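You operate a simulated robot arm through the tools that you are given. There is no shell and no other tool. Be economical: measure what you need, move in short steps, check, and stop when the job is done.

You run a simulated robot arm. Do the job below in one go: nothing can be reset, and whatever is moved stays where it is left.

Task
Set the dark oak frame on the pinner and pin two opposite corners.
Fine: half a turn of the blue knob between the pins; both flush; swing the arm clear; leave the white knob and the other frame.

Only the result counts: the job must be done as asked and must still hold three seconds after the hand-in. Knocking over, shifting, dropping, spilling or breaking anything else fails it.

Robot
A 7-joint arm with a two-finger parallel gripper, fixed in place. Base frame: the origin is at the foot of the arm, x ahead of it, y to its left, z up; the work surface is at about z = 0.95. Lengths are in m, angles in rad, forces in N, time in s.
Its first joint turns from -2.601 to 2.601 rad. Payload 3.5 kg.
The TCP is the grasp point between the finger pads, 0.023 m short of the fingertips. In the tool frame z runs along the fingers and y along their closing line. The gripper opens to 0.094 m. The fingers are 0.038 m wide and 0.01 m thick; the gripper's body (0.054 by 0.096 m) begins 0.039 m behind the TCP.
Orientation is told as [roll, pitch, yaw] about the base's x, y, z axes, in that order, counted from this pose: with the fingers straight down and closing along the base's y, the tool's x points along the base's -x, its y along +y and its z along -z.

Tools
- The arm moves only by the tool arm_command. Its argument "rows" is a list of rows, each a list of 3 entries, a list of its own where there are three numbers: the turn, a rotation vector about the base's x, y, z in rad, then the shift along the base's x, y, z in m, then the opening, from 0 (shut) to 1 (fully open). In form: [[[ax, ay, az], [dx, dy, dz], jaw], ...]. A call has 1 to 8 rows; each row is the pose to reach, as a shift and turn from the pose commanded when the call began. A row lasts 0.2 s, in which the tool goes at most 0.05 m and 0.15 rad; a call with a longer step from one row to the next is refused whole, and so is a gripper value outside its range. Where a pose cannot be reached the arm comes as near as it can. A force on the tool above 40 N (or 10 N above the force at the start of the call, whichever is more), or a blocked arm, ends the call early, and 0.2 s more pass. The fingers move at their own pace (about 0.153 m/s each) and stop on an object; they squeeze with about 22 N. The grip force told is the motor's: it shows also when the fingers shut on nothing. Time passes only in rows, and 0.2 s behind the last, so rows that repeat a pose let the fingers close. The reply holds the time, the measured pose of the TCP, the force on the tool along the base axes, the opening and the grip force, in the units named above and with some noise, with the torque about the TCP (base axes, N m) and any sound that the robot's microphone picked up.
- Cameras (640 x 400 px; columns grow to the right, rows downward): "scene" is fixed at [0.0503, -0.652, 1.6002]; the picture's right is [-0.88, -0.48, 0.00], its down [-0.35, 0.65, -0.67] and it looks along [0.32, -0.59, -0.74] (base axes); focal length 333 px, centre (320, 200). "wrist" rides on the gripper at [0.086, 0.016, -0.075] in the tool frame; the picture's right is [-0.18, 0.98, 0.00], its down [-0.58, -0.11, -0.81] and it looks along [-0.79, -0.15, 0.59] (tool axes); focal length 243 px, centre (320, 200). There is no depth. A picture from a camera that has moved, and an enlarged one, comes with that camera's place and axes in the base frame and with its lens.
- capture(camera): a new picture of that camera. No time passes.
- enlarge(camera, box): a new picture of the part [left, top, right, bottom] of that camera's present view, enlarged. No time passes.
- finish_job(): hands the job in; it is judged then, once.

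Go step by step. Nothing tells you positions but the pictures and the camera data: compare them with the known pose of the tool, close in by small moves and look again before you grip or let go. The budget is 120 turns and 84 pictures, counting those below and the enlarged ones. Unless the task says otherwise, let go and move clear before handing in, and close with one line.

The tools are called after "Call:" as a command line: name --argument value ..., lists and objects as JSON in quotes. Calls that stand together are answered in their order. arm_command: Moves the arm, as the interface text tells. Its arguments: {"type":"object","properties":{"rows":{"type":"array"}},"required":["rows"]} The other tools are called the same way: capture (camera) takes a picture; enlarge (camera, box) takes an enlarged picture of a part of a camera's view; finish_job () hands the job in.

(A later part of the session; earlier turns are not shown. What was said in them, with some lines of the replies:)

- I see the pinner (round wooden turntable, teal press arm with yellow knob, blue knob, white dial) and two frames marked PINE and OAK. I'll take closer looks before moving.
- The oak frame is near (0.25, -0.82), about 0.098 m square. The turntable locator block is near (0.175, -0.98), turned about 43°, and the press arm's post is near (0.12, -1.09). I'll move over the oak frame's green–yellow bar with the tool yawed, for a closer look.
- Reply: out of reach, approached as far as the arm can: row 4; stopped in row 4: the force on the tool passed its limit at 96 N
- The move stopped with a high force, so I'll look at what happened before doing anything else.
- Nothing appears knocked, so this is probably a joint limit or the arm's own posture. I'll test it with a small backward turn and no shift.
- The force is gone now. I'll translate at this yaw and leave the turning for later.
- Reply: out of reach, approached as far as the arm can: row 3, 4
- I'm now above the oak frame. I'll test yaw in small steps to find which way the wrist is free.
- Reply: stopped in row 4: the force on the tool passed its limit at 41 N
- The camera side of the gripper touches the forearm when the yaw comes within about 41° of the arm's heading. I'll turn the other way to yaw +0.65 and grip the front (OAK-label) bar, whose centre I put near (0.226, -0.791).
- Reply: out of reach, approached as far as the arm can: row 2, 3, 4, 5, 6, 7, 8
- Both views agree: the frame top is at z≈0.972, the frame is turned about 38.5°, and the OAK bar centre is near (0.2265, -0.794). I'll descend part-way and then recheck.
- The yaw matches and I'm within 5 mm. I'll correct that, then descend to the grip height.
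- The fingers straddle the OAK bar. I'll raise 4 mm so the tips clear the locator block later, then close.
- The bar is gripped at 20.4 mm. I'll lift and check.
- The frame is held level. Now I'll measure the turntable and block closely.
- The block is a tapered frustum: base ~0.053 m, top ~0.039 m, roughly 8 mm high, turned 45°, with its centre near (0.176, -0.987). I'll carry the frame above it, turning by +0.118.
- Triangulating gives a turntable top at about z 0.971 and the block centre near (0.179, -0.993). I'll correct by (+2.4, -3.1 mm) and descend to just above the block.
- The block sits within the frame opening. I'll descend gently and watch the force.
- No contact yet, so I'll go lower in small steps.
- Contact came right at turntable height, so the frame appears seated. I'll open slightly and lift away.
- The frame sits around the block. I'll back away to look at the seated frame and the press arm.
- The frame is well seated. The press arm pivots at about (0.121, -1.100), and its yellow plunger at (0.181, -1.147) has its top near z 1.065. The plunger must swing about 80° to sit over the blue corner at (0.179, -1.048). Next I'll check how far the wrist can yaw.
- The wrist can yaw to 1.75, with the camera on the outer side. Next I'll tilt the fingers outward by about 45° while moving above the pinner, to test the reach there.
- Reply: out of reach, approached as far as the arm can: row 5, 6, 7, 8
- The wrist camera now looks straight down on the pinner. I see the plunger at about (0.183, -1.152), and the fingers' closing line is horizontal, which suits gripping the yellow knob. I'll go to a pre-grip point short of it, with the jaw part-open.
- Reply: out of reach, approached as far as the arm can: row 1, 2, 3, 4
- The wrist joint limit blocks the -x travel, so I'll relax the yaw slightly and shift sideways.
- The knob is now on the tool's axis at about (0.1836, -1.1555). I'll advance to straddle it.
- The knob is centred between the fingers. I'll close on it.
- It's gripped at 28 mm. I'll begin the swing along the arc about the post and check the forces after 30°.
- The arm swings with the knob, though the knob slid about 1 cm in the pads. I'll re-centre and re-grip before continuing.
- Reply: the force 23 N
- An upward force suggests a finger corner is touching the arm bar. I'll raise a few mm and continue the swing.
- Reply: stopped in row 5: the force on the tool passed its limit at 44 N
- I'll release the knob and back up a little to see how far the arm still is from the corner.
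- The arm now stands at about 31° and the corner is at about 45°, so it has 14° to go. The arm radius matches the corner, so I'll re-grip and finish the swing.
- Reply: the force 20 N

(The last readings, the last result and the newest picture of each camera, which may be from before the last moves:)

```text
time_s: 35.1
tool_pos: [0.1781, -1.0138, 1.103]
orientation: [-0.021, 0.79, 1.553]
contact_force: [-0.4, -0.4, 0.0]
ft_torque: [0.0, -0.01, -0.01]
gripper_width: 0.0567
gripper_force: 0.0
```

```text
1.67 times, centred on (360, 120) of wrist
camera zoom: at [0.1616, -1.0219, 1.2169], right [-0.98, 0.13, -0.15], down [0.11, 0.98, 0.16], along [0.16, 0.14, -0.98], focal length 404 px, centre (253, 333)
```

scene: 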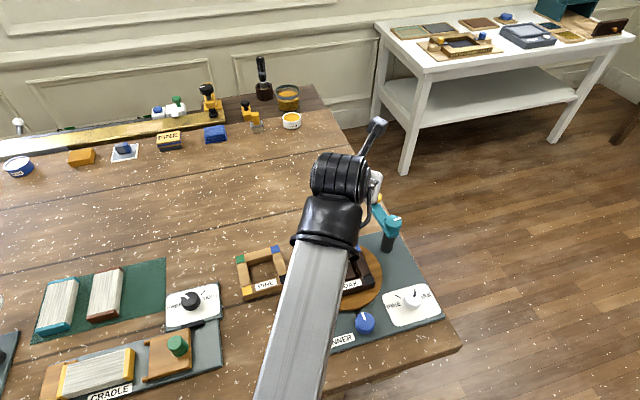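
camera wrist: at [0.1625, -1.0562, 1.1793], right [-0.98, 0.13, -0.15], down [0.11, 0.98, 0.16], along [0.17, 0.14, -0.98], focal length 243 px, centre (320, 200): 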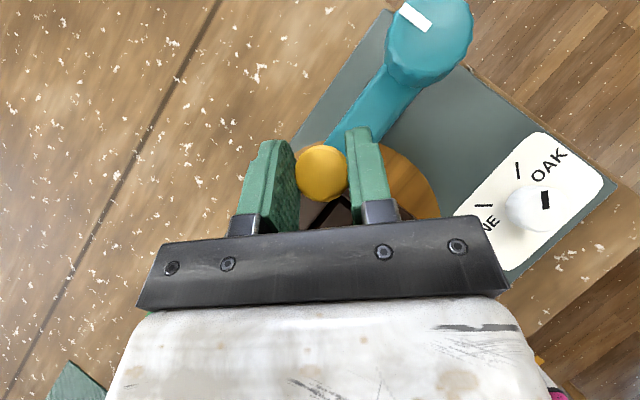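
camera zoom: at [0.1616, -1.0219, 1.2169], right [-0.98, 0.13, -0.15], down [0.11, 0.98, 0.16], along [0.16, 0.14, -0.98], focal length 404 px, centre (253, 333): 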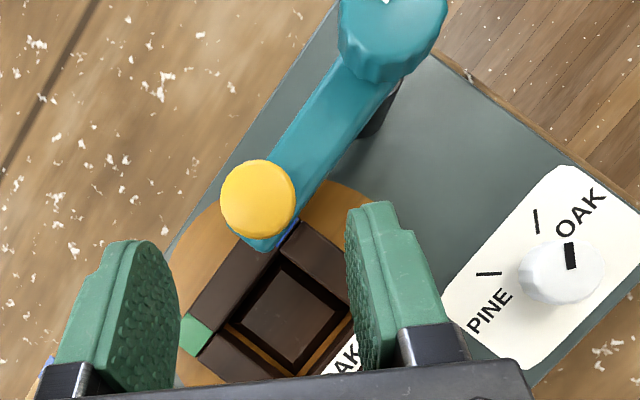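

The plunger is now over the blue corner, at (0.178, -1.049) against a corner at about (0.178, -1.047). I'll close the fingers, stand the tool more upright and hover above the plunger.

Call:
arm_command --rows '[[[0.06, 0, 0], [0, 0, 0.02], 0], [[0.13, 0, 0], [0, -0.01, 0.025], 0], [[0.2, 0, 0], [0, -0.02, 0.025], 0], [[0.27, 0, 0], [0, -0.03, 0.025], 0], [[0.34, 0, 0], [0, -0.038, 0.025], 0], [[0.4, 0, 0], [0, -0.042, 0.022], 0], [[0.4, 0, 0], [0, -0.042, 0.022], 0]]'

Call:
capture --camera "wrist"

```text
time_s: 36.7
tool_pos: [0.1779, -1.0556, 1.1236]
orientation: [-0.015, 0.388, 1.557]
contact_force: [-0.1, 0.1, -0.2]
ft_torque: [0.0, -0.01, 0.02]
gripper_width: 0.0003
gripper_force: 22.0
```

```text
43 pictures are left
camera wrist: at [0.1614, -1.1081, 1.225], right [-0.98, 0.18, -0.08], down [0.11, 0.84, 0.53], along [0.16, 0.51, -0.85], focal length 243 px, centre (320, 200)
```

wrist: 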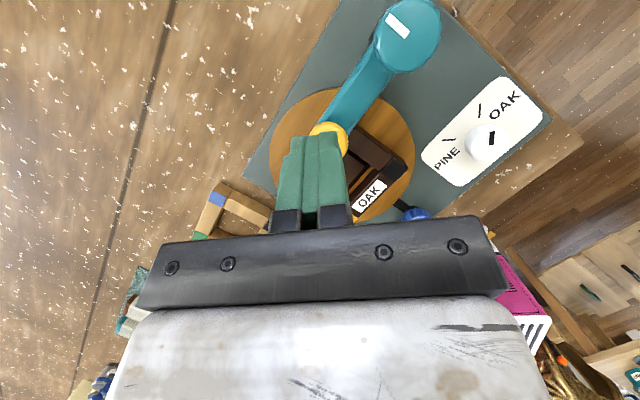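

The finger edge is above the plunger. I'll lower until contact.

Call:
arm_command --rows '[[[0, 0, 0], [0, 0, -0.01], 0], [[0, 0, 0], [0, 0, -0.02], 0], [[0, 0, 0], [0, 0, -0.026], 0], [[0, 0, 0], [0, 0, -0.03], 0], [[0, 0, 0], [0, 0, -0.034], 0]]'

```text
time_s: 37.9
tool_pos: [0.1762, -1.056, 1.089]
orientation: [-0.013, 0.389, 1.557]
contact_force: [0.7, 0.1, -0.1]
ft_torque: [0.0, -0.02, 0.04]
gripper_width: 0.0
gripper_force: 21.6
```

Call:
arm_command --rows '[[[0, 0, 0], [0.001, 0, -0.003], 0], [[0, 0, 0], [0.001, 0, -0.006], 0], [[0, 0, 0], [0.001, 0, -0.009], 0], [[0, 0, 0], [0.001, 0, -0.012], 0]]'

Call:
capture --camera "wrist"

```text
time_s: 38.9
tool_pos: [0.1771, -1.0551, 1.0768]
orientation: [-0.014, 0.39, 1.558]
contact_force: [0.3, -0.1, 1.3]
ft_torque: [0.05, -0.04, 0.0]
gripper_width: 0.0001
gripper_force: 21.8
heard: click
```

```text
42 pictures are left
camera wrist: at [0.1615, -1.1078, 1.1778], right [-0.98, 0.18, -0.08], down [0.11, 0.84, 0.53], along [0.16, 0.51, -0.85], focal length 243 px, centre (320, 200)
```

wrist: 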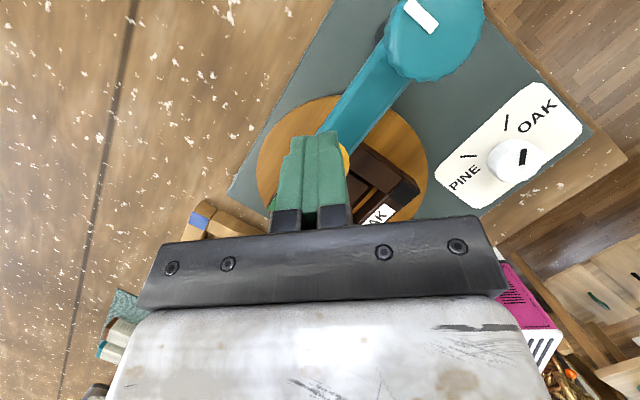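

I heard a click but felt little force. I'll press a little further to make sure the stroke is complete.

Call:
arm_command --rows '[[[0, 0, 0], [0, 0, -0.002], 0], [[0, 0, 0], [0, 0, -0.004], 0], [[0, 0, 0], [0, 0, -0.004], 0]]'

```text
time_s: 39.7
tool_pos: [0.1791, -1.0555, 1.0747]
orientation: [-0.015, 0.393, 1.558]
contact_force: [-0.7, -1.5, 25.9]
ft_torque: [0.17, 0.05, -0.06]
gripper_width: 0.0
gripper_force: 21.7
```

It's now firm against the stop at 26 N, so the stroke is complete. I'll lift and inspect.

Call:
arm_command --rows '[[[0, 0, 0], [0, 0, 0.01], 0], [[0, 0, 0], [0, 0, 0.04], 0], [[0, 0, 0], [0, 0.03, 0.07], 0], [[0, 0, 0], [0, 0.06, 0.09], 0], [[0, 0, 0], [0, 0.09, 0.09], 0], [[0, 0, 0], [0, 0.09, 0.09], 0]]'

Call:
capture --camera "wrist"

Call:
enlarge --camera "scene" --box '[300, 190, 450, 340]'

```text
time_s: 41.1
tool_pos: [0.1781, -0.9651, 1.1651]
orientation: [-0.015, 0.389, 1.557]
contact_force: [-1.2, -0.4, -0.7]
ft_torque: [0.05, 0.0, 0.0]
gripper_width: 0.0
gripper_force: 21.6
```

```text
41 pictures are left
camera wrist: at [0.1613, -1.017, 1.2657], right [-0.98, 0.18, -0.08], down [0.11, 0.84, 0.53], along [0.16, 0.51, -0.85], focal length 243 px, centre (320, 200)
```

wrist: 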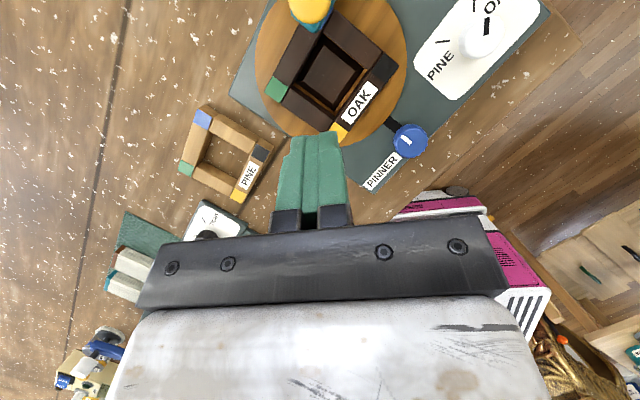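

```text
2.67 times, centred on (375, 265) of scene
camera zoom: at [0.0503, -0.652, 1.6002], right [-0.88, -0.48, 0.0], down [-0.35, 0.65, -0.67], along [0.32, -0.59, -0.74], focal length 888 px, centre (173, 27)
```

zoom: 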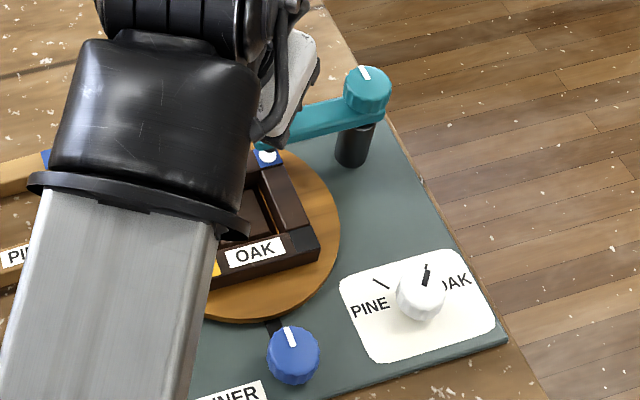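

A white pin head now shows in the blue corner. The blue knob is near (0.098, -0.916) with its top at about z 0.99. I'll move above it with the tool upright at yaw ≈1.5, ready to turn it in two 90° grips.

Call:
arm_command --rows '[[[0.08, 0, -0.01], [-0.016, 0.01, 0], 0], [[0.16, 0, -0.02], [-0.032, 0.02, 0], 0.2], [[0.24, 0, -0.03], [-0.048, 0.03, -0.015], 0.4], [[0.32, 0, -0.04], [-0.064, 0.04, -0.04], 0.62], [[0.389, 0, -0.055], [-0.08, 0.049, -0.065], 0.62], [[0.389, 0, -0.055], [-0.08, 0.049, -0.075], 0.62], [[0.389, 0, -0.055], [-0.08, 0.049, -0.075], 0.62]]'

Call:
capture --camera "wrist"

Call:
enlarge --camera "scene" --box '[300, 190, 450, 340]'

```text
time_s: 42.7
tool_pos: [0.098, -0.9173, 1.0886]
orientation: [0.001, -0.001, 1.503]
contact_force: [0.3, 0.4, 0.7]
ft_torque: [0.01, 0.0, -0.01]
gripper_width: 0.0582
gripper_force: 0.1
```

```text
39 pictures are left
camera wrist: at [0.077, -1.0024, 1.1639], right [-0.97, 0.25, 0.0], down [0.15, 0.57, 0.81], along [0.2, 0.78, -0.59], focal length 243 px, centre (320, 200)
```

wrist: 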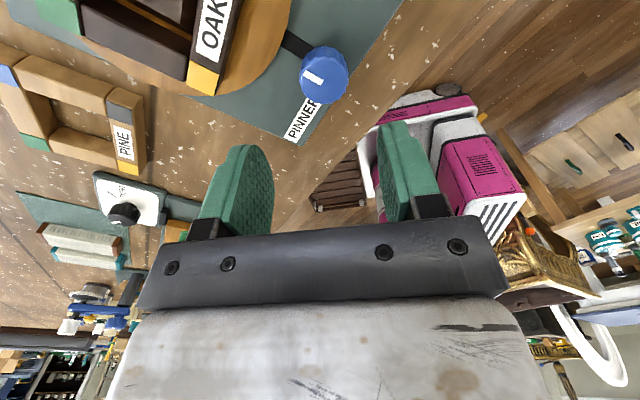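

```text
2.67 times, centred on (375, 265) of scene
camera zoom: at [0.0503, -0.652, 1.6002], right [-0.88, -0.48, 0.0], down [-0.35, 0.65, -0.67], along [0.32, -0.59, -0.74], focal length 888 px, centre (173, 27)
```

zoom: 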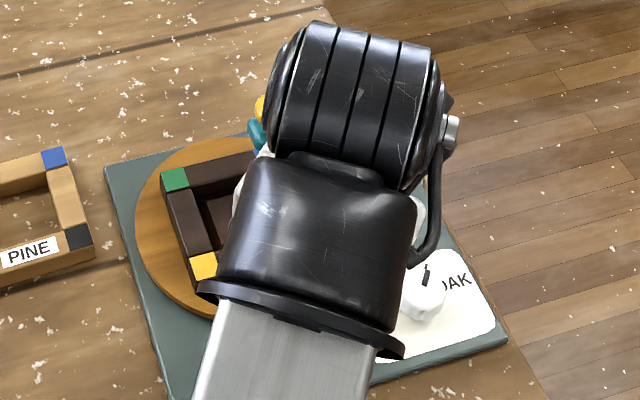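

Call:
enlarge --camera "wrist" --box '[160, 0, 400, 150]'

```text
2.67 times, centred on (280, 75) of wrist
camera zoom: at [0.077, -1.0024, 1.1639], right [-0.97, 0.25, 0.0], down [0.15, 0.57, 0.81], along [0.2, 0.78, -0.59], focal length 647 px, centre (427, 533)
```

zoom: 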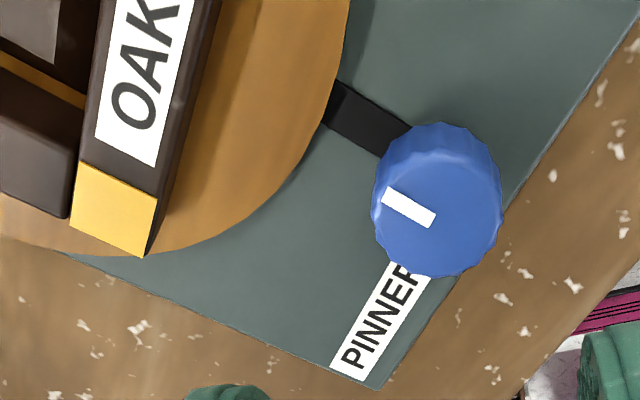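

The pointer now aims at the turntable. I'll descend over the blue knob with a 3 mm correction, then close.

Call:
arm_command --rows '[[[0, 0, 0], [-0.0025, 0.0028, -0.03], 0.62], [[0, 0, 0], [-0.0025, 0.0028, -0.06], 0.62], [[0, 0, 0], [-0.0025, 0.0028, -0.08], 0.62], [[0, 0, 0], [-0.0025, 0.0028, -0.091], 0.62], [[0, 0, 0], [-0.0025, 0.0028, -0.091], 0.62]]'

Call:
capture --camera "wrist"

```text
time_s: 43.9
tool_pos: [0.0969, -0.9143, 0.9994]
orientation: [0.0, 0.0, 1.504]
contact_force: [0.1, -0.5, 0.3]
ft_torque: [0.01, -0.01, 0.01]
gripper_width: 0.0582
gripper_force: 0.0
```

```text
36 pictures are left
camera wrist: at [0.0771, -0.999, 1.0726], right [-0.97, 0.25, 0.0], down [0.15, 0.57, 0.81], along [0.2, 0.78, -0.59], focal length 243 px, centre (320, 200)
```

wrist: 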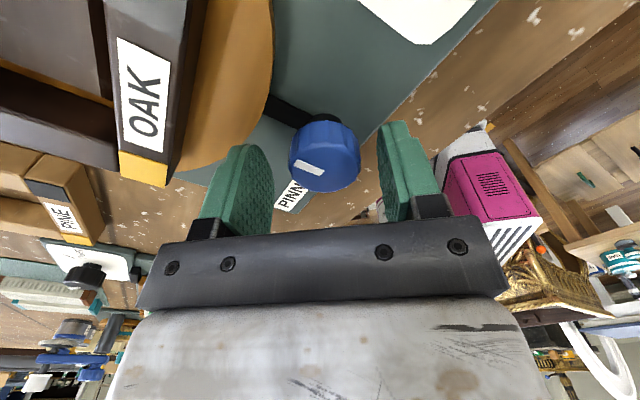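

Call:
arm_command --rows '[[[0, 0, 0], [-0.0022, 0, -0.001], 0.5], [[0, 0, 0], [-0.0022, 0, -0.001], 0.3], [[0, 0, 0], [-0.0022, 0, -0.001], 0.15], [[0, 0, 0], [-0.0022, 0, -0.001], 0.15], [[0, 0, 0], [-0.0022, 0, -0.001], 0.15]]'

```text
time_s: 45.1
tool_pos: [0.0965, -0.9138, 0.9963]
orientation: [0.002, 0.002, 1.502]
contact_force: [-3.0, -0.4, 1.2]
ft_torque: [0.31, 0.01, 0.02]
gripper_width: 0.035
gripper_force: 44.4
```

It's gripped at 35 mm with little side force. I'll start turning clockwise and check the torque and turntable.

Call:
arm_command --rows '[[[0, 0, -0.1], [0, 0, 0], 0.15], [[0, 0, -0.2], [0, 0, 0], 0.15], [[0, 0, -0.3], [0, 0, 0], 0.15], [[0, 0, -0.4], [0, 0, 0], 0.15]]'

Call:
capture --camera "wrist"

```text
time_s: 46.1
tool_pos: [0.0948, -0.9136, 0.9968]
orientation: [0.0, 0.0, 1.102]
contact_force: [3.4, 7.7, 12.1]
ft_torque: [-0.12, 0.0, 0.01]
gripper_width: 0.0348
gripper_force: 44.8
```

```text
35 pictures are left
camera wrist: at [0.0424, -0.984, 1.0714], right [-0.79, 0.61, 0.0], down [0.36, 0.47, 0.81], along [0.49, 0.64, -0.59], focal length 243 px, centre (320, 200)
```

wrist: 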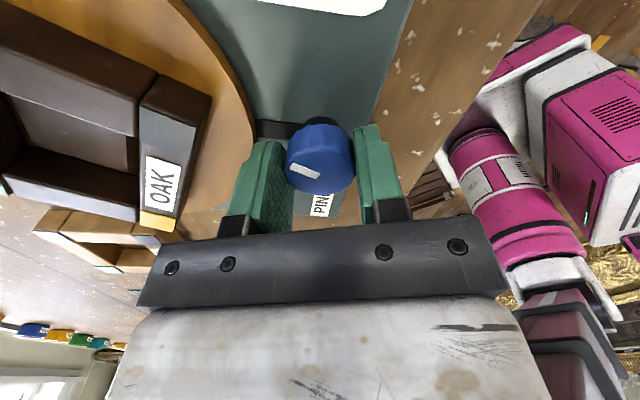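

The knob turns with the gripper and the table follows. I'll continue the first quarter turn.

Call:
arm_command --rows '[[[0, 0, -0.14], [0, 0, 0], 0.15], [[0, 0, -0.28], [0, 0, 0], 0.15], [[0, 0, -0.42], [0, 0, 0], 0.15], [[0, 0, -0.56], [0, 0, 0], 0.15], [[0, 0, -0.7], [0, 0, 0], 0.15], [[0, 0, -0.84], [0, 0, 0], 0.15], [[0, 0, -0.98], [0, 0, 0], 0.15], [[0, 0, -1.12], [0, 0, 0], 0.15]]'

Call:
capture --camera "wrist"

Call:
capture --camera "scene"

```text
time_s: 47.9
tool_pos: [0.094, -0.9106, 0.9965]
orientation: [0.003, 0.0, -0.018]
contact_force: [-4.1, 24.8, 15.1]
ft_torque: [0.18, -0.03, 0.04]
gripper_width: 0.0346
gripper_force: 45.3
```

```text
34 pictures are left
camera wrist: at [0.0091, -0.8944, 1.0714], right [0.2, 0.98, 0.0], down [0.58, -0.12, 0.81], along [0.79, -0.16, -0.59], focal length 243 px, centre (320, 200)
```

wrist: 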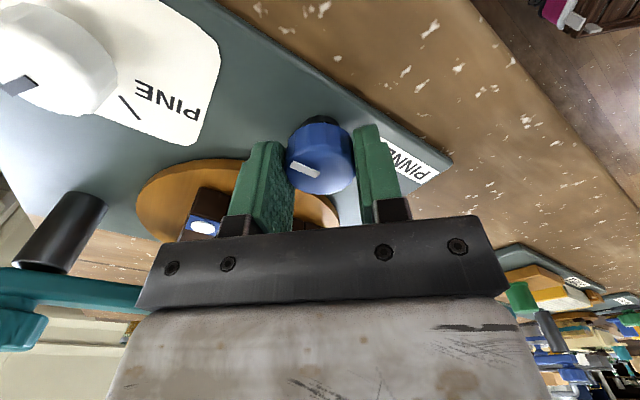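

```text
33 pictures are left
```

scene: 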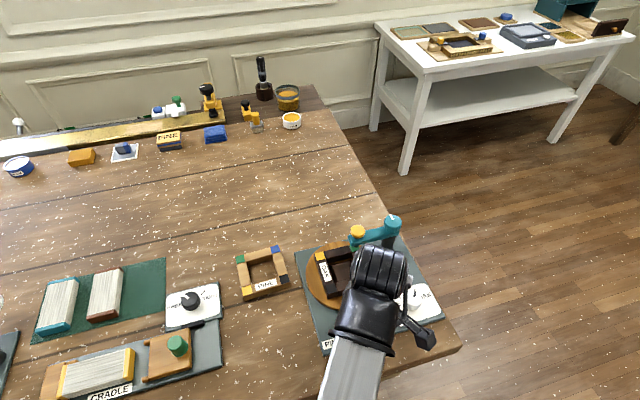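

The turntable follows 1:1, and the blue corner has gone from the rear to the right side. I'll release, rise, rotate back and re-grip for the second quarter.

Call:
arm_command --rows '[[[0, 0, 0], [0, 0, 0], 0.4], [[0, 0, 0], [0, 0, 0], 0.62], [[0, 0, 0], [0, 0, 0.02], 0.62], [[0, 0, 0], [0, 0, 0.05], 0.62], [[0, 0, 0.13], [0, 0, 0.06], 0.62], [[0, 0, 0.27], [0, 0, 0.06], 0.62], [[0, 0, 0.41], [0, 0, 0.06], 0.62], [[0, 0, 0.55], [0, 0, 0.06], 0.62]]'

Call:
arm_command --rows '[[[0, 0, 0.14], [0, 0, 0], 0.62], [[0, 0, 0.28], [0, 0, 0], 0.62], [[0, 0, 0.42], [0, 0, 0], 0.62], [[0, 0, 0.56], [0, 0, 0], 0.62], [[0, 0, 0.7], [0, 0, 0], 0.62], [[0, 0, 0.84], [0, 0, 0], 0.62], [[0, 0, 0.97], [0, 0, 0], 0.62], [[0, 0, 0.97], [0, 0, 0], 0.62]]'

Call:
capture --camera "wrist"

```text
time_s: 49.7
tool_pos: [0.0942, -0.9135, 1.0562]
orientation: [0.002, -0.001, 0.536]
contact_force: [-0.6, -0.6, 0.6]
ft_torque: [0.01, -0.02, 0.01]
gripper_width: 0.0583
gripper_force: 0.0
```

```text
time_s: 51.5
tool_pos: [0.0945, -0.9134, 1.0565]
orientation: [0.002, 0.0, 1.505]
contact_force: [-0.4, -0.6, 0.3]
ft_torque: [-0.02, 0.0, 0.0]
gripper_width: 0.058
gripper_force: 0.1
```

```text
32 pictures are left
camera wrist: at [0.0733, -0.9991, 1.1311], right [-0.97, 0.25, 0.0], down [0.15, 0.57, 0.81], along [0.2, 0.78, -0.59], focal length 243 px, centre (320, 200)
```

wrist: 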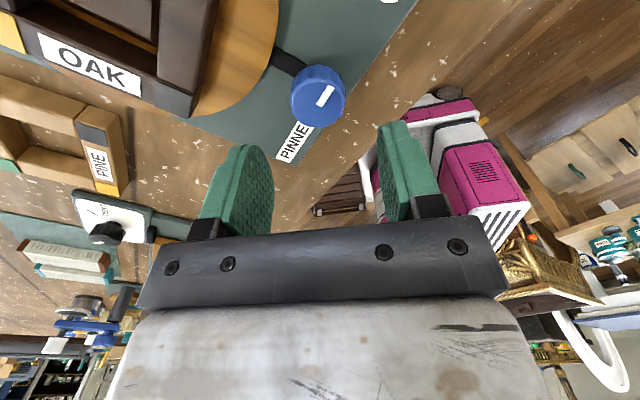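

I'm centred over the knob. I'll descend and grip for the second quarter.

Call:
arm_command --rows '[[[0, 0, 0], [0.0005, -0.001, -0.03], 0.62], [[0, 0, 0], [0.0005, -0.001, -0.05], 0.62], [[0, 0, 0], [0.0005, -0.001, -0.0595], 0.62], [[0, 0, 0], [0.0005, -0.001, -0.0595], 0.4], [[0, 0, 0], [0.0005, -0.001, -0.0595], 0.15], [[0, 0, 0], [0.0005, -0.001, -0.0595], 0.15]]'

Call:
arm_command --rows '[[[0, 0, -0.14], [0, 0, 0], 0.15], [[0, 0, -0.28], [0, 0, 0], 0.15], [[0, 0, -0.42], [0, 0, 0], 0.15], [[0, 0, -0.56], [0, 0, 0], 0.15], [[0, 0, -0.7], [0, 0, 0], 0.15], [[0, 0, -0.84], [0, 0, 0], 0.15]]'

```text
time_s: 52.9
tool_pos: [0.0964, -0.9161, 0.9963]
orientation: [0.0, 0.001, 1.505]
contact_force: [4.6, 0.7, -3.9]
ft_torque: [-0.38, -0.32, -0.03]
gripper_width: 0.0353
gripper_force: 44.8
```

```text
time_s: 54.3
tool_pos: [0.0935, -0.9138, 0.9964]
orientation: [0.006, 0.002, 0.66]
contact_force: [-23.0, 13.1, -19.6]
ft_torque: [-0.65, 0.06, 0.13]
gripper_width: 0.0347
gripper_force: 45.1
```

Side force is building from a small grip offset. I'll ease the position by about 1.5 mm and continue to the end of the half turn.

Call:
arm_command --rows '[[[0, 0, -0.13], [-0.001, 0.0005, 0.0005], 0.15], [[0, 0, -0.26], [-0.001, 0.001, 0.001], 0.15], [[0, 0, -0.39], [-0.001, 0.001, 0.001], 0.15], [[0, 0, -0.52], [-0.001, 0.001, 0.001], 0.15], [[0, 0, -0.65], [-0.001, 0.001, 0.001], 0.15], [[0, 0, -0.78], [-0.001, 0.001, 0.001], 0.15], [[0, 0, -0.78], [-0.001, 0.001, 0.001], 0.15]]'

Call:
arm_command --rows '[[[0, 0, 0], [0, 0, 0], 0.4], [[0, 0, 0], [0, 0, 0], 0.62], [[0, 0, 0], [0, 0, 0.03], 0.62], [[0, 0, 0], [0, 0, 0.07], 0.62], [[0, 0, 0], [0, 0, 0.092], 0.62], [[0, 0, 0], [0, 0, 0.092], 0.62]]'

Call:
capture --camera "wrist"

Call:
capture --camera "scene"

```text
time_s: 55.7
tool_pos: [0.0936, -0.9122, 0.9982]
orientation: [0.006, 0.003, -0.051]
contact_force: [-11.0, 9.0, 10.4]
ft_torque: [-0.71, -0.92, 0.07]
gripper_width: 0.0348
gripper_force: 44.7
stopped in row 6: the force on the tool passed its limit at 43 N (the readings are from after the stop); the commanded pose is now the measured one
```

```text
time_s: 57.1
tool_pos: [0.0925, -0.9115, 1.0891]
orientation: [0.007, 0.001, -0.052]
contact_force: [-0.3, 0.3, 0.5]
ft_torque: [-0.02, 0.03, 0.0]
gripper_width: 0.0585
gripper_force: 0.1
```

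```text
31 pictures are left
camera wrist: at [0.0094, -0.8921, 1.1647], right [0.23, 0.97, 0.01], down [0.58, -0.14, 0.8], along [0.78, -0.18, -0.59], focal length 243 px, centre (320, 200)
```

wrist: 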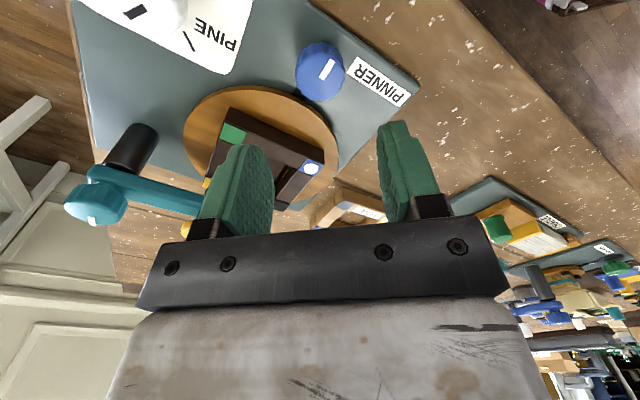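

```text
30 pictures are left
```

scene: 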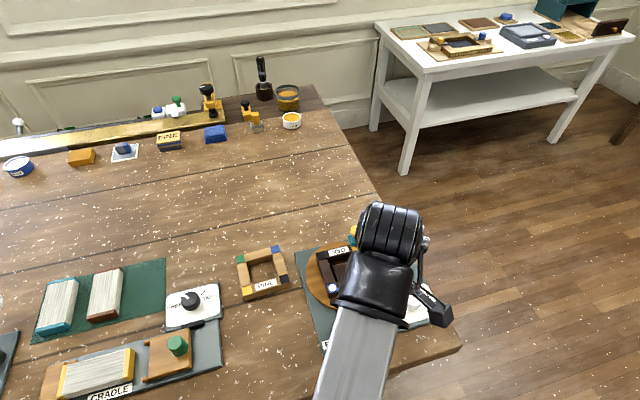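

The half turn looks nearly complete: blue is now at the front and yellow should be under the plunger. I'll check the knob pointer and frame angle up close.

Call:
enlarge --camera "wrist" --box '[180, 20, 400, 210]'

```text
2.11 times, centred on (290, 115) of wrist
camera zoom: at [0.0094, -0.8921, 1.1647], right [0.23, 0.97, 0.01], down [0.58, -0.14, 0.8], along [0.78, -0.18, -0.59], focal length 511 px, centre (383, 379)
```

zoom: 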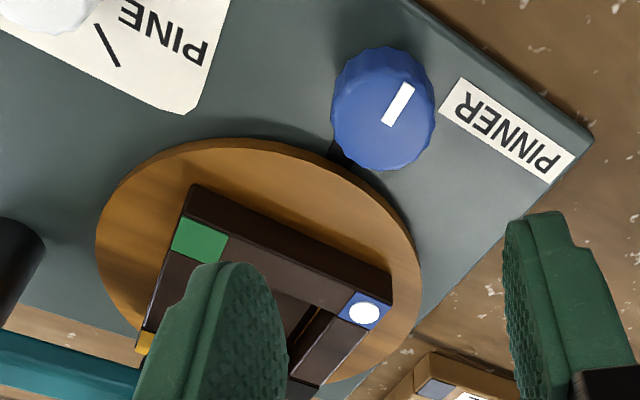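

The knob is about 176° around, so it's roughly 3.5° short. I'll re-grip it here and add that small amount.

Call:
arm_command --rows '[[[-0.006, 0, 0], [0.003, -0.0005, -0.035], 0.62], [[-0.006, 0, 0], [0.003, -0.0005, -0.07], 0.62], [[-0.006, 0, 0], [0.003, -0.0005, -0.0915], 0.62], [[-0.006, 0, 0], [0.003, -0.0005, -0.0915], 0.4], [[-0.006, 0, 0], [0.003, -0.0005, -0.0915], 0.15], [[-0.006, 0, 0], [0.003, -0.0005, -0.0915], 0.15]]'

Call:
arm_command --rows '[[[0, 0, -0.035], [0, 0, 0], 0.15], [[0, 0, -0.067], [0, 0, 0], 0.15], [[0, 0, -0.067], [0, 0, 0], 0.15]]'

Call:
arm_command --rows '[[[0, 0, 0], [0, 0, 0], 0.4], [[0, 0, 0], [0, 0, 0], 0.62], [[0, 0, 0], [0, 0, 0.03], 0.62], [[0, 0, 0], [0, 0, 0.07], 0.62], [[0, 0, 0], [0, 0, 0.092], 0.62], [[0, 0, 0], [0, 0, 0.092], 0.62]]'

Call:
enlarge --camera "wrist" --box '[180, 20, 400, 210]'

```text
time_s: 58.5
tool_pos: [0.0957, -0.9124, 0.9962]
orientation: [0.005, 0.002, -0.051]
contact_force: [0.6, 22.0, -6.5]
ft_torque: [-0.55, 0.03, -0.01]
gripper_width: 0.0349
gripper_force: 44.8
```

```text
time_s: 59.4
tool_pos: [0.0958, -0.9122, 0.998]
orientation: [0.007, 0.002, -0.12]
contact_force: [-1.7, 5.1, 1.5]
ft_torque: [-0.5, -0.3, 0.07]
gripper_width: 0.0346
gripper_force: 45.1
stopped in row 3: the force on the tool passed its limit at 40 N (the readings are from after the stop); the commanded pose is now the measured one
```

```text
time_s: 60.8
tool_pos: [0.0944, -0.9102, 1.0888]
orientation: [0.005, 0.003, -0.117]
contact_force: [0.4, 0.2, 0.9]
ft_torque: [0.02, 0.02, 0.0]
gripper_width: 0.0586
gripper_force: 0.1
```

```text
2.11 times, centred on (290, 115) of wrist
camera zoom: at [0.0125, -0.8857, 1.1644], right [0.3, 0.95, 0.0], down [0.57, -0.18, 0.8], along [0.77, -0.24, -0.59], focal length 511 px, centre (383, 379)
```

zoom: 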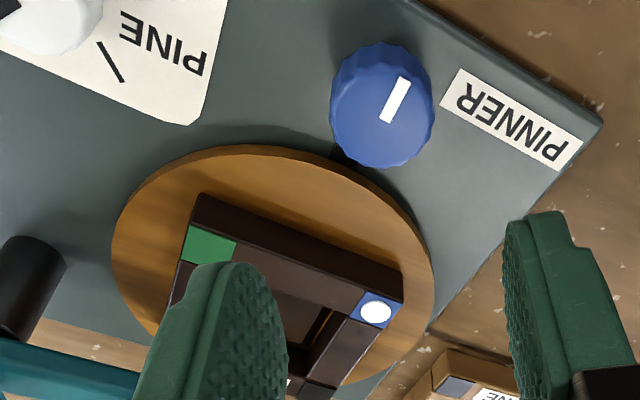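

I'll move aside for an unobstructed scene view, so I can compare the frame's angle with the original.

Call:
arm_command --rows '[[[0, 0, 0.14], [0.02, 0.01, 0.03], 0.3], [[0, 0, 0.28], [0.055, 0.03, 0.045], 0], [[0, 0, 0.42], [0.09, 0.045, 0.055], 0], [[0, 0, 0.56], [0.125, 0.06, 0.06], 0], [[0, 0, 0.7], [0.16, 0.075, 0.06], 0], [[0, 0, 0.84], [0.195, 0.09, 0.06], 0], [[0, 0, 0.9], [0.2, 0.09, 0.06], 0]]'

Call:
enlarge --camera "scene" --box '[304, 226, 400, 346]'

```text
time_s: 62.4
tool_pos: [0.2966, -0.82, 1.1517]
orientation: [0.005, 0.003, 0.784]
contact_force: [0.0, -0.6, -0.1]
ft_torque: [0.01, -0.03, 0.01]
gripper_width: 0.0001
gripper_force: 22.6
```

```text
3.33 times, centred on (352, 286) of scene
camera zoom: at [0.0503, -0.652, 1.6002], right [-0.88, -0.48, 0.0], down [-0.35, 0.65, -0.67], along [0.32, -0.59, -0.74], focal length 1110 px, centre (213, -87)
```

zoom: 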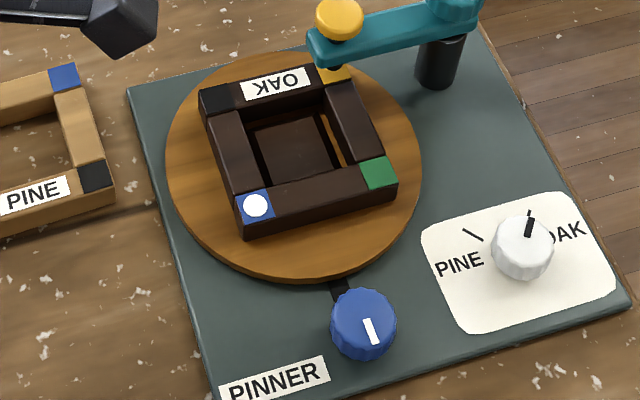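

The frame now stands at about 45.3° against 45° originally, so the half turn is right and the yellow corner is under the plunger. I'll go back to the hover pose for the second pin.

Call:
arm_command --rows '[[[0, 0, 0.13], [-0.02, -0.025, 0.0], 0], [[0, 0, 0.26], [-0.04, -0.05, 0.0], 0], [[0, 0, 0.39], [-0.06, -0.075, 0.0], 0], [[0, 0, 0.52], [-0.08, -0.1, 0.0], 0], [[0, 0, 0.65], [-0.1, -0.125, 0.0], 0], [[0, 0, 0.773], [-0.1186, -0.14, 0.0], 0], [[0, 0, 0.773], [-0.1186, -0.14, 0.0], 0]]'

Call:
arm_command --rows '[[[-0.07, 0, 0], [0, -0.016, 0.0], 0], [[-0.14, 0, 0], [0, -0.032, 0.0], 0], [[-0.21, 0, 0], [0, -0.048, 0.0], 0], [[-0.28, 0, 0], [0, -0.064, 0.0], 0], [[-0.35, 0, 0], [0, -0.08, -0.01], 0], [[-0.39, 0, 0], [0, -0.0955, -0.028], 0], [[-0.39, 0, 0], [0, -0.0955, -0.028], 0]]'

Call:
capture --camera "wrist"

```text
time_s: 64.0
tool_pos: [0.1776, -0.9616, 1.1498]
orientation: [0.005, 0.004, 1.554]
contact_force: [-0.4, 0.1, -0.1]
ft_torque: [-0.01, 0.02, -0.02]
gripper_width: 0.0
gripper_force: 22.2
```

```text
time_s: 65.6
tool_pos: [0.1787, -1.0575, 1.1203]
orientation: [-0.002, 0.395, 1.552]
contact_force: [-0.3, -0.4, -0.3]
ft_torque: [0.01, -0.01, -0.01]
gripper_width: 0.0
gripper_force: 22.2
```

```text
26 pictures are left
camera wrist: at [0.1624, -1.1091, 1.2229], right [-0.98, 0.19, -0.07], down [0.12, 0.84, 0.52], along [0.16, 0.5, -0.85], focal length 243 px, centre (320, 200)
```

wrist: 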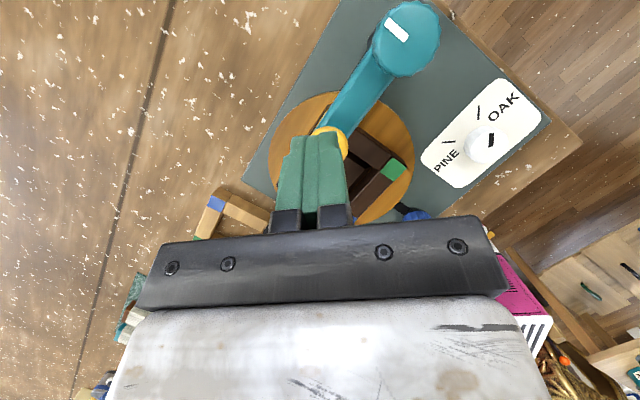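

It's the same hover pose as before. I'll press down the same way.

Call:
arm_command --rows '[[[0, 0, 0], [-0.0007, 0.002, -0.012], 0], [[0, 0, 0], [-0.0007, 0.002, -0.024], 0], [[0, 0, 0], [-0.0007, 0.002, -0.031], 0], [[0, 0, 0], [-0.0007, 0.002, -0.035], 0], [[0, 0, 0], [-0.0007, 0.002, -0.039], 0], [[0, 0, 0], [-0.0007, 0.002, -0.043], 0], [[0, 0, 0], [-0.0007, 0.002, -0.043], 0]]'

Call:
arm_command --rows '[[[0, 0, 0], [0, 0, -0.002], 0], [[0, 0, 0], [0, 0, -0.004], 0], [[0, 0, 0], [0, 0, -0.004], 0]]'

```text
time_s: 67.2
tool_pos: [0.1763, -1.0541, 1.0764]
orientation: [-0.002, 0.392, 1.553]
contact_force: [0.0, -1.3, 1.9]
ft_torque: [0.01, 0.02, -0.04]
gripper_width: 0.0
gripper_force: 21.6
heard: click
```

```text
time_s: 68.0
tool_pos: [0.1776, -1.0542, 1.0748]
orientation: [-0.005, 0.395, 1.551]
contact_force: [0.9, -2.6, 17.4]
ft_torque: [0.12, -0.04, 0.06]
gripper_width: 0.0001
gripper_force: 21.8
```

A second click, and again firm at the stop. I'll press a touch more to match the first, then lift and check that the plunger returns.

Call:
arm_command --rows '[[[0, 0, 0], [0, 0, -0.0015], 0], [[0, 0, 0], [0, 0, -0.0015], 0]]'

Call:
arm_command --rows '[[[0, 0, 0], [0, 0, 0.02], 0], [[0, 0, 0], [0, 0.01, 0.045], 0], [[-0.1, 0, 0], [0, 0.025, 0.045], 0.2], [[-0.2, 0, 0], [0, 0.035, 0.04], 0.4], [[-0.3, 0, 0], [0, 0.04, 0.035], 0.6], [[-0.4, 0, 0], [0, 0.041, 0.03], 0.6], [[-0.4, 0, 0], [0, 0.041, 0.03], 0.6]]'

Call:
capture --camera "wrist"

```text
time_s: 68.6
tool_pos: [0.1764, -1.0543, 1.0735]
orientation: [-0.003, 0.396, 1.554]
contact_force: [-1.5, -8.9, 38.7]
ft_torque: [0.1, 0.06, 0.3]
gripper_width: 0.0
gripper_force: 22.1
```

```text
time_s: 70.2
tool_pos: [0.1783, -1.0148, 1.1017]
orientation: [-0.014, 0.795, 1.547]
contact_force: [-1.0, -0.4, -0.1]
ft_torque: [-0.03, -0.01, -0.01]
gripper_width: 0.0565
gripper_force: 0.0
```

```text
25 pictures are left
camera wrist: at [0.162, -1.0217, 1.2167], right [-0.98, 0.14, -0.14], down [0.12, 0.98, 0.15], along [0.16, 0.13, -0.98], focal length 243 px, centre (320, 200)
```

wrist: 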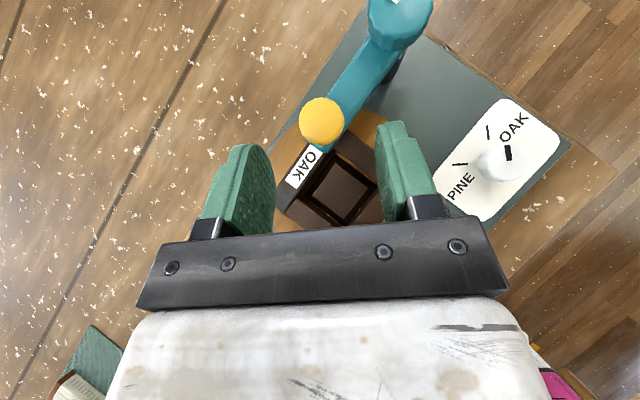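

The plunger is back up. I'll grip its knob again and swing the arm back out, clear of the frame.

Call:
arm_command --rows '[[[0, 0, 0], [0, -0.015, -0.012], 0.6], [[0, 0, 0], [0, -0.028, -0.025], 0.6], [[0, 0, 0], [0, -0.035, -0.0345], 0.6], [[0, 0, 0], [0, -0.035, -0.0345], 0.3], [[0, 0, 0], [0, -0.035, -0.0345], 0.1], [[0, 0, 0], [0, -0.035, -0.0345], 0.1]]'

Call:
arm_command --rows '[[[0, 0, 0], [0.0043, -0.0047, 0], 0.1], [[0, 0, 0], [0.0082, -0.0098, 0], 0.1], [[0, 0, 0], [0.0117, -0.0152, 0], 0.1], [[0, 0, 0], [0.0147, -0.0209, 0], 0.1], [[0, 0, 0], [0.0171, -0.0269, 0], 0.1], [[0, 0, 0], [0.0191, -0.033, 0], 0.1], [[0, 0, 0], [0.0205, -0.0392, 0], 0.1], [[0, 0, 0], [0.0213, -0.0456, 0], 0.1]]'

Call:
capture --camera "wrist"

```text
time_s: 71.6
tool_pos: [0.18, -1.0498, 1.0678]
orientation: [-0.015, 0.792, 1.546]
contact_force: [14.1, -0.3, -0.5]
ft_torque: [0.0, -0.15, 0.2]
gripper_width: 0.0277
gripper_force: 45.5
```

```text
time_s: 73.4
tool_pos: [0.2001, -1.0957, 1.0683]
orientation: [-0.015, 0.79, 1.544]
contact_force: [10.9, 7.1, -14.5]
ft_torque: [0.35, 0.0, -0.37]
gripper_width: 0.0279
gripper_force: 44.6
```

```text
24 pictures are left
camera wrist: at [0.1835, -1.1031, 1.1816], right [-0.98, 0.14, -0.14], down [0.12, 0.98, 0.15], along [0.16, 0.13, -0.98], focal length 243 px, centre (320, 200)
```

wrist: 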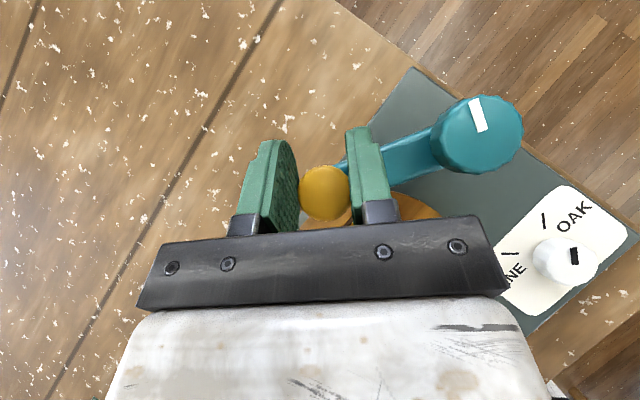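

Call:
arm_command --rows '[[[0, 0, 0], [0.0003, -0.0064, -0.001], 0.1], [[0, 0, 0], [0, -0.0129, -0.001], 0.1], [[0, 0, 0], [-0.0008, -0.0192, -0.001], 0.1], [[0, 0, 0], [-0.0022, -0.0255, -0.001], 0.1], [[0, 0, 0], [-0.0042, -0.0316, -0.001], 0.1], [[0, 0, 0], [-0.0066, -0.0376, -0.001], 0.1], [[0, 0, 0], [-0.0096, -0.0432, -0.001], 0.1], [[0, 0, 0], [-0.0138, -0.0497, -0.001], 0.1]]'

Call:
capture --camera "wrist"

```text
time_s: 74.4
tool_pos: [0.2023, -1.1191, 1.0668]
orientation: [-0.029, 0.794, 1.54]
contact_force: [17.6, -2.3, -6.9]
ft_torque: [-0.04, -0.17, -0.11]
gripper_width: 0.0282
gripper_force: 45.5
stopped in row 5: the force on the tool passed its limit at 44 N (the readings are from after the stop); the commanded pose is now the measured one
```

```text
23 pictures are left
camera wrist: at [0.1844, -1.1281, 1.1806], right [-0.98, 0.14, -0.15], down [0.12, 0.98, 0.15], along [0.17, 0.13, -0.98], focal length 243 px, centre (320, 200)
```

wrist: 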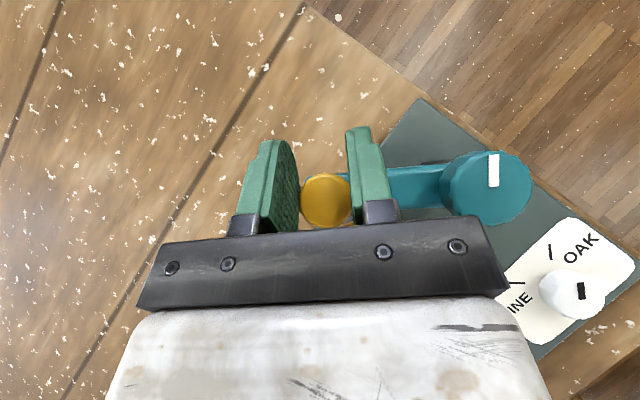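

The knob has slid toward the palm again, so I'll re-centre, re-grip and continue.

Call:
arm_command --rows '[[[0, 0, 0], [0, 0, 0], 0.4], [[0, 0, 0], [0, 0, 0], 0.6], [[0, 0, 0], [-0.001, 0.008, 0.001], 0.6], [[0, 0, 0], [-0.001, 0.008, 0.001], 0.3], [[0, 0, 0], [-0.001, 0.008, 0.001], 0.1], [[0, 0, 0], [-0.001, 0.008, 0.001], 0.1]]'

Call:
arm_command --rows '[[[0, 0, 0], [-0.001, -0.0063, 0], 0.1], [[0, 0, 0], [-0.0025, -0.0126, 0], 0.1], [[0, 0, 0], [-0.0045, -0.0187, 0], 0.1], [[0, 0, 0], [-0.007, -0.0246, 0], 0.1], [[0, 0, 0], [-0.0105, -0.0303, 0], 0.1], [[0, 0, 0], [-0.0145, -0.036, 0], 0.1]]'

Call:
capture --camera "wrist"

```text
time_s: 75.8
tool_pos: [0.2017, -1.1116, 1.0674]
orientation: [-0.031, 0.795, 1.539]
contact_force: [39.9, -0.5, -0.1]
ft_torque: [-0.12, -0.3, -0.23]
gripper_width: 0.0282
gripper_force: 44.9
```

```text
time_s: 76.5
tool_pos: [0.2011, -1.1275, 1.0692]
orientation: [-0.043, 0.795, 1.532]
contact_force: [21.4, -3.4, -0.1]
ft_torque: [0.44, -0.28, -0.13]
gripper_width: 0.0281
gripper_force: 44.7
stopped in row 3: the force on the tool passed its limit at 51 N (the readings are from after the stop); the commanded pose is now the measured one
```

```text
22 pictures are left
camera wrist: at [0.1816, -1.1346, 1.1825], right [-0.98, 0.14, -0.16], down [0.11, 0.98, 0.15], along [0.18, 0.13, -0.98], focal length 243 px, centre (320, 200)
```

wrist: 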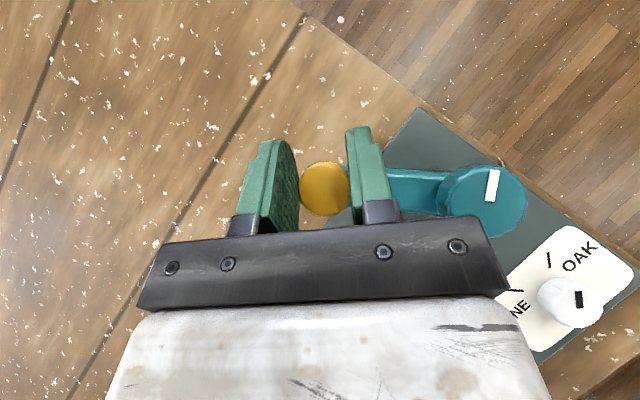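

The side load shows the gripper is about 2–3 mm too far toward -x. I'll relieve it by re-gripping with that offset, then finish the swing.

Call:
arm_command --rows '[[[0, 0, 0], [0, 0, 0], 0.4], [[0, 0, 0], [0, 0, 0], 0.6], [[0, 0, 0], [0.003, 0.004, 0], 0.6], [[0, 0, 0], [0.003, 0.004, 0], 0.3], [[0, 0, 0], [0.003, 0.004, 0], 0.1], [[0, 0, 0], [0.003, 0.004, 0], 0.1]]'

Call:
arm_command --rows '[[[0, 0, 0], [-0.001, -0.0045, 0], 0.1], [[0, 0, 0], [-0.002, -0.009, 0], 0.1], [[0, 0, 0], [-0.004, -0.0135, 0], 0.1], [[0, 0, 0], [-0.006, -0.018, 0], 0.1], [[0, 0, 0], [-0.0085, -0.0225, 0], 0.1], [[0, 0, 0], [-0.011, -0.027, 0], 0.1]]'

Call:
capture --camera "wrist"

```text
time_s: 77.9
tool_pos: [0.2006, -1.1224, 1.0696]
orientation: [-0.036, 0.796, 1.536]
contact_force: [-5.3, 0.6, 0.4]
ft_torque: [0.07, 0.34, 0.02]
gripper_width: 0.0278
gripper_force: 45.2
```

```text
time_s: 79.3
tool_pos: [0.1917, -1.1495, 1.0696]
orientation: [-0.04, 0.796, 1.533]
contact_force: [8.1, 3.5, -1.4]
ft_torque: [0.08, -0.01, -0.45]
gripper_width: 0.0283
gripper_force: 45.2
```

```text
21 pictures are left
camera wrist: at [0.173, -1.1568, 1.1833], right [-0.98, 0.14, -0.16], down [0.11, 0.98, 0.15], along [0.18, 0.13, -0.98], focal length 243 px, centre (320, 200)
```

wrist: 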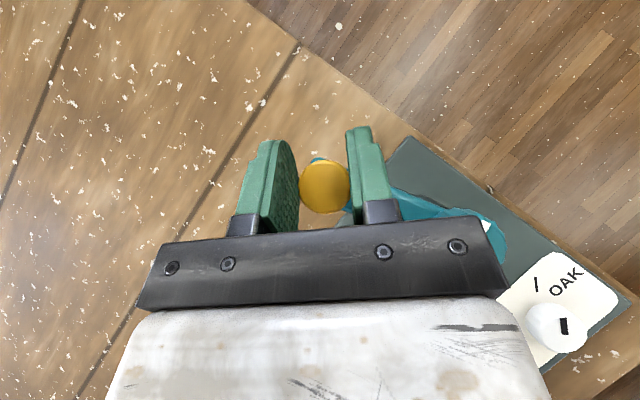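

The arm is back at around -33°, near its starting angle. I'll nudge it a few degrees more, release and back away.

Call:
arm_command --rows '[[[0, 0, 0], [-0.003, -0.004, 0], 0.1], [[0, 0, 0], [-0.005, -0.006, 0], 0.1], [[0, 0, 0], [-0.005, -0.006, 0], 0.4], [[0, 0, 0], [-0.005, -0.006, 0], 0.6], [[0, 0, 0], [-0.004, 0.009, 0.018], 0.6], [[0, 0, 0], [-0.002, 0.035, 0.05], 0.6], [[0, 0, 0], [0.02, 0.075, 0.07], 0.4], [[0, 0, 0], [0.05, 0.11, 0.08], 0.2]]'

Call:
arm_command --rows '[[[0.13, 0, 0], [0.03, 0.03, 0.01], 0], [[0.26, 0, 0], [0.06, 0.06, 0.02], 0], [[0.39, 0, 0], [0.09, 0.09, 0.02], 0], [[0.52, 0, 0], [0.12, 0.12, 0.02], 0], [[0.65, 0, 0], [0.14, 0.15, 0.02], 0], [[0.78, 0, 0], [0.16, 0.19, 0.02], 0], [[0.78, 0, 0], [0.16, 0.21, 0.02], 0]]'

Call:
enlarge --camera "scene" --box '[290, 180, 450, 360]'

Call:
capture --camera "scene"

```text
time_s: 81.1
tool_pos: [0.2404, -1.0375, 1.1488]
orientation: [-0.035, 0.797, 1.531]
contact_force: [0.0, 0.5, -0.2]
ft_torque: [-0.02, -0.04, 0.01]
gripper_width: 0.019
gripper_force: 0.0
```

```text
time_s: 82.7
tool_pos: [0.4001, -0.8321, 1.1661]
orientation: [-0.009, 0.015, 1.545]
contact_force: [0.0, 0.3, 0.7]
ft_torque: [0.01, -0.02, -0.03]
gripper_width: 0.0001
gripper_force: 22.5
```

```text
2.22 times, centred on (370, 270) of scene
camera zoom: at [0.0503, -0.652, 1.6002], right [-0.88, -0.48, 0.0], down [-0.35, 0.65, -0.67], along [0.32, -0.59, -0.74], focal length 740 px, centre (209, 44)
```

zoom: 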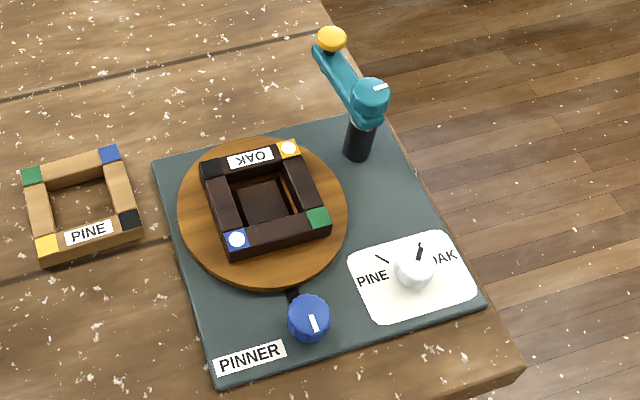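

```text
19 pictures are left
```

scene: 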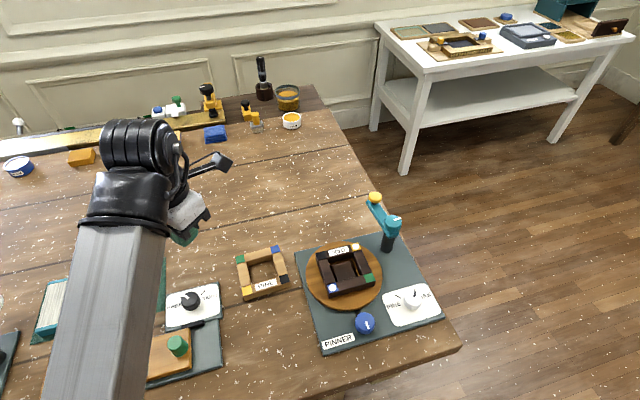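

Both the blue and yellow corners now show pin heads and the press arm is back out. I'll look closely at the pins to judge whether they are flush.

Call:
enlarge --camera "scene" --box '[350, 236, 374, 256]'

Call:
enlarge --camera "scene" --box '[320, 276, 344, 296]'

Call:
enlarge --camera "scene" --box '[376, 280, 446, 330]'

```text
16.00 times, centred on (362, 246) of scene
camera zoom: at [0.0503, -0.652, 1.6002], right [-0.88, -0.48, 0.0], down [-0.35, 0.65, -0.67], along [0.32, -0.59, -0.74], focal length 5329 px, centre (-352, -536)
```

zoom: 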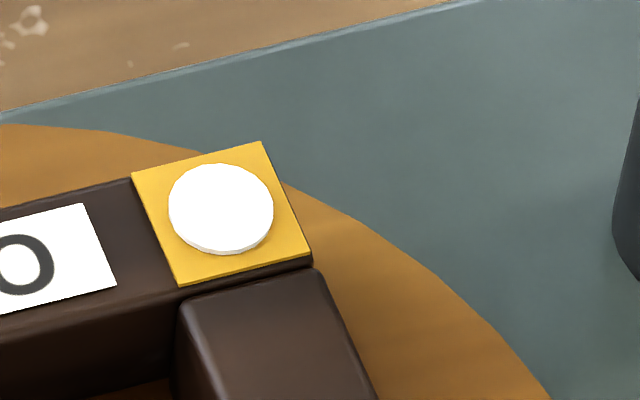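

```text
16.00 times, centred on (332, 286) of scene
camera zoom: at [0.0503, -0.652, 1.6002], right [-0.88, -0.48, 0.0], down [-0.35, 0.65, -0.67], along [0.32, -0.59, -0.74], focal length 5329 px, centre (128, -1176)
```

zoom: 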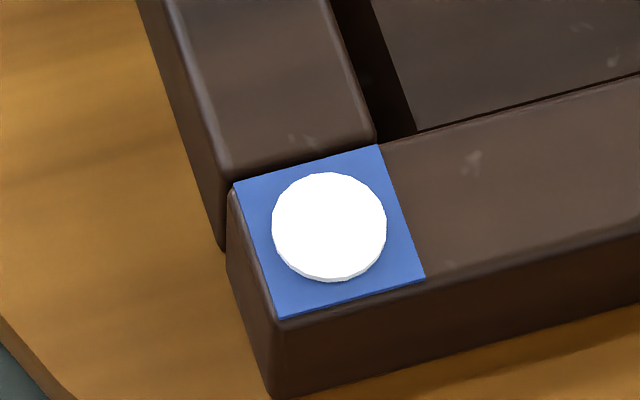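

```text
8.00 times, centred on (411, 305) of scene
camera zoom: at [0.0503, -0.652, 1.6002], right [-0.88, -0.48, 0.0], down [-0.35, 0.65, -0.67], along [0.32, -0.59, -0.74], focal length 2664 px, centre (-408, -640)
```

zoom: 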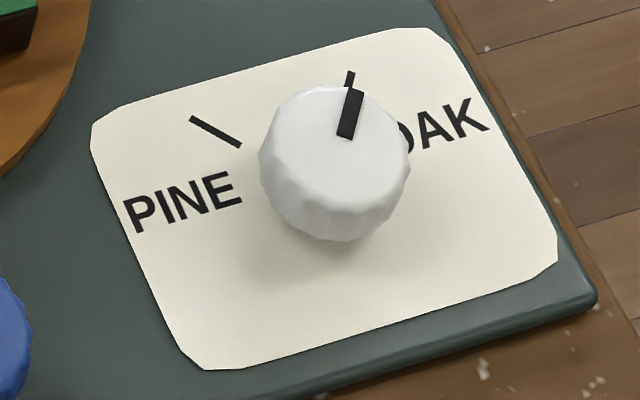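

Both pin heads sit flat with equal, hairline rims. The white knob is still on OAK, the pine frame hasn't been touched, and the press arm and gripper are clear, so I'm handing in.

Call:
finish_job

```text
The job is handed in.
```

The oak frame is on the pinner with its blue and yellow corners pinned, and both pin heads look flush. I turned the blue knob half a turn between the pins and swung the arm clear; the white knob and the pine frame were left alone.
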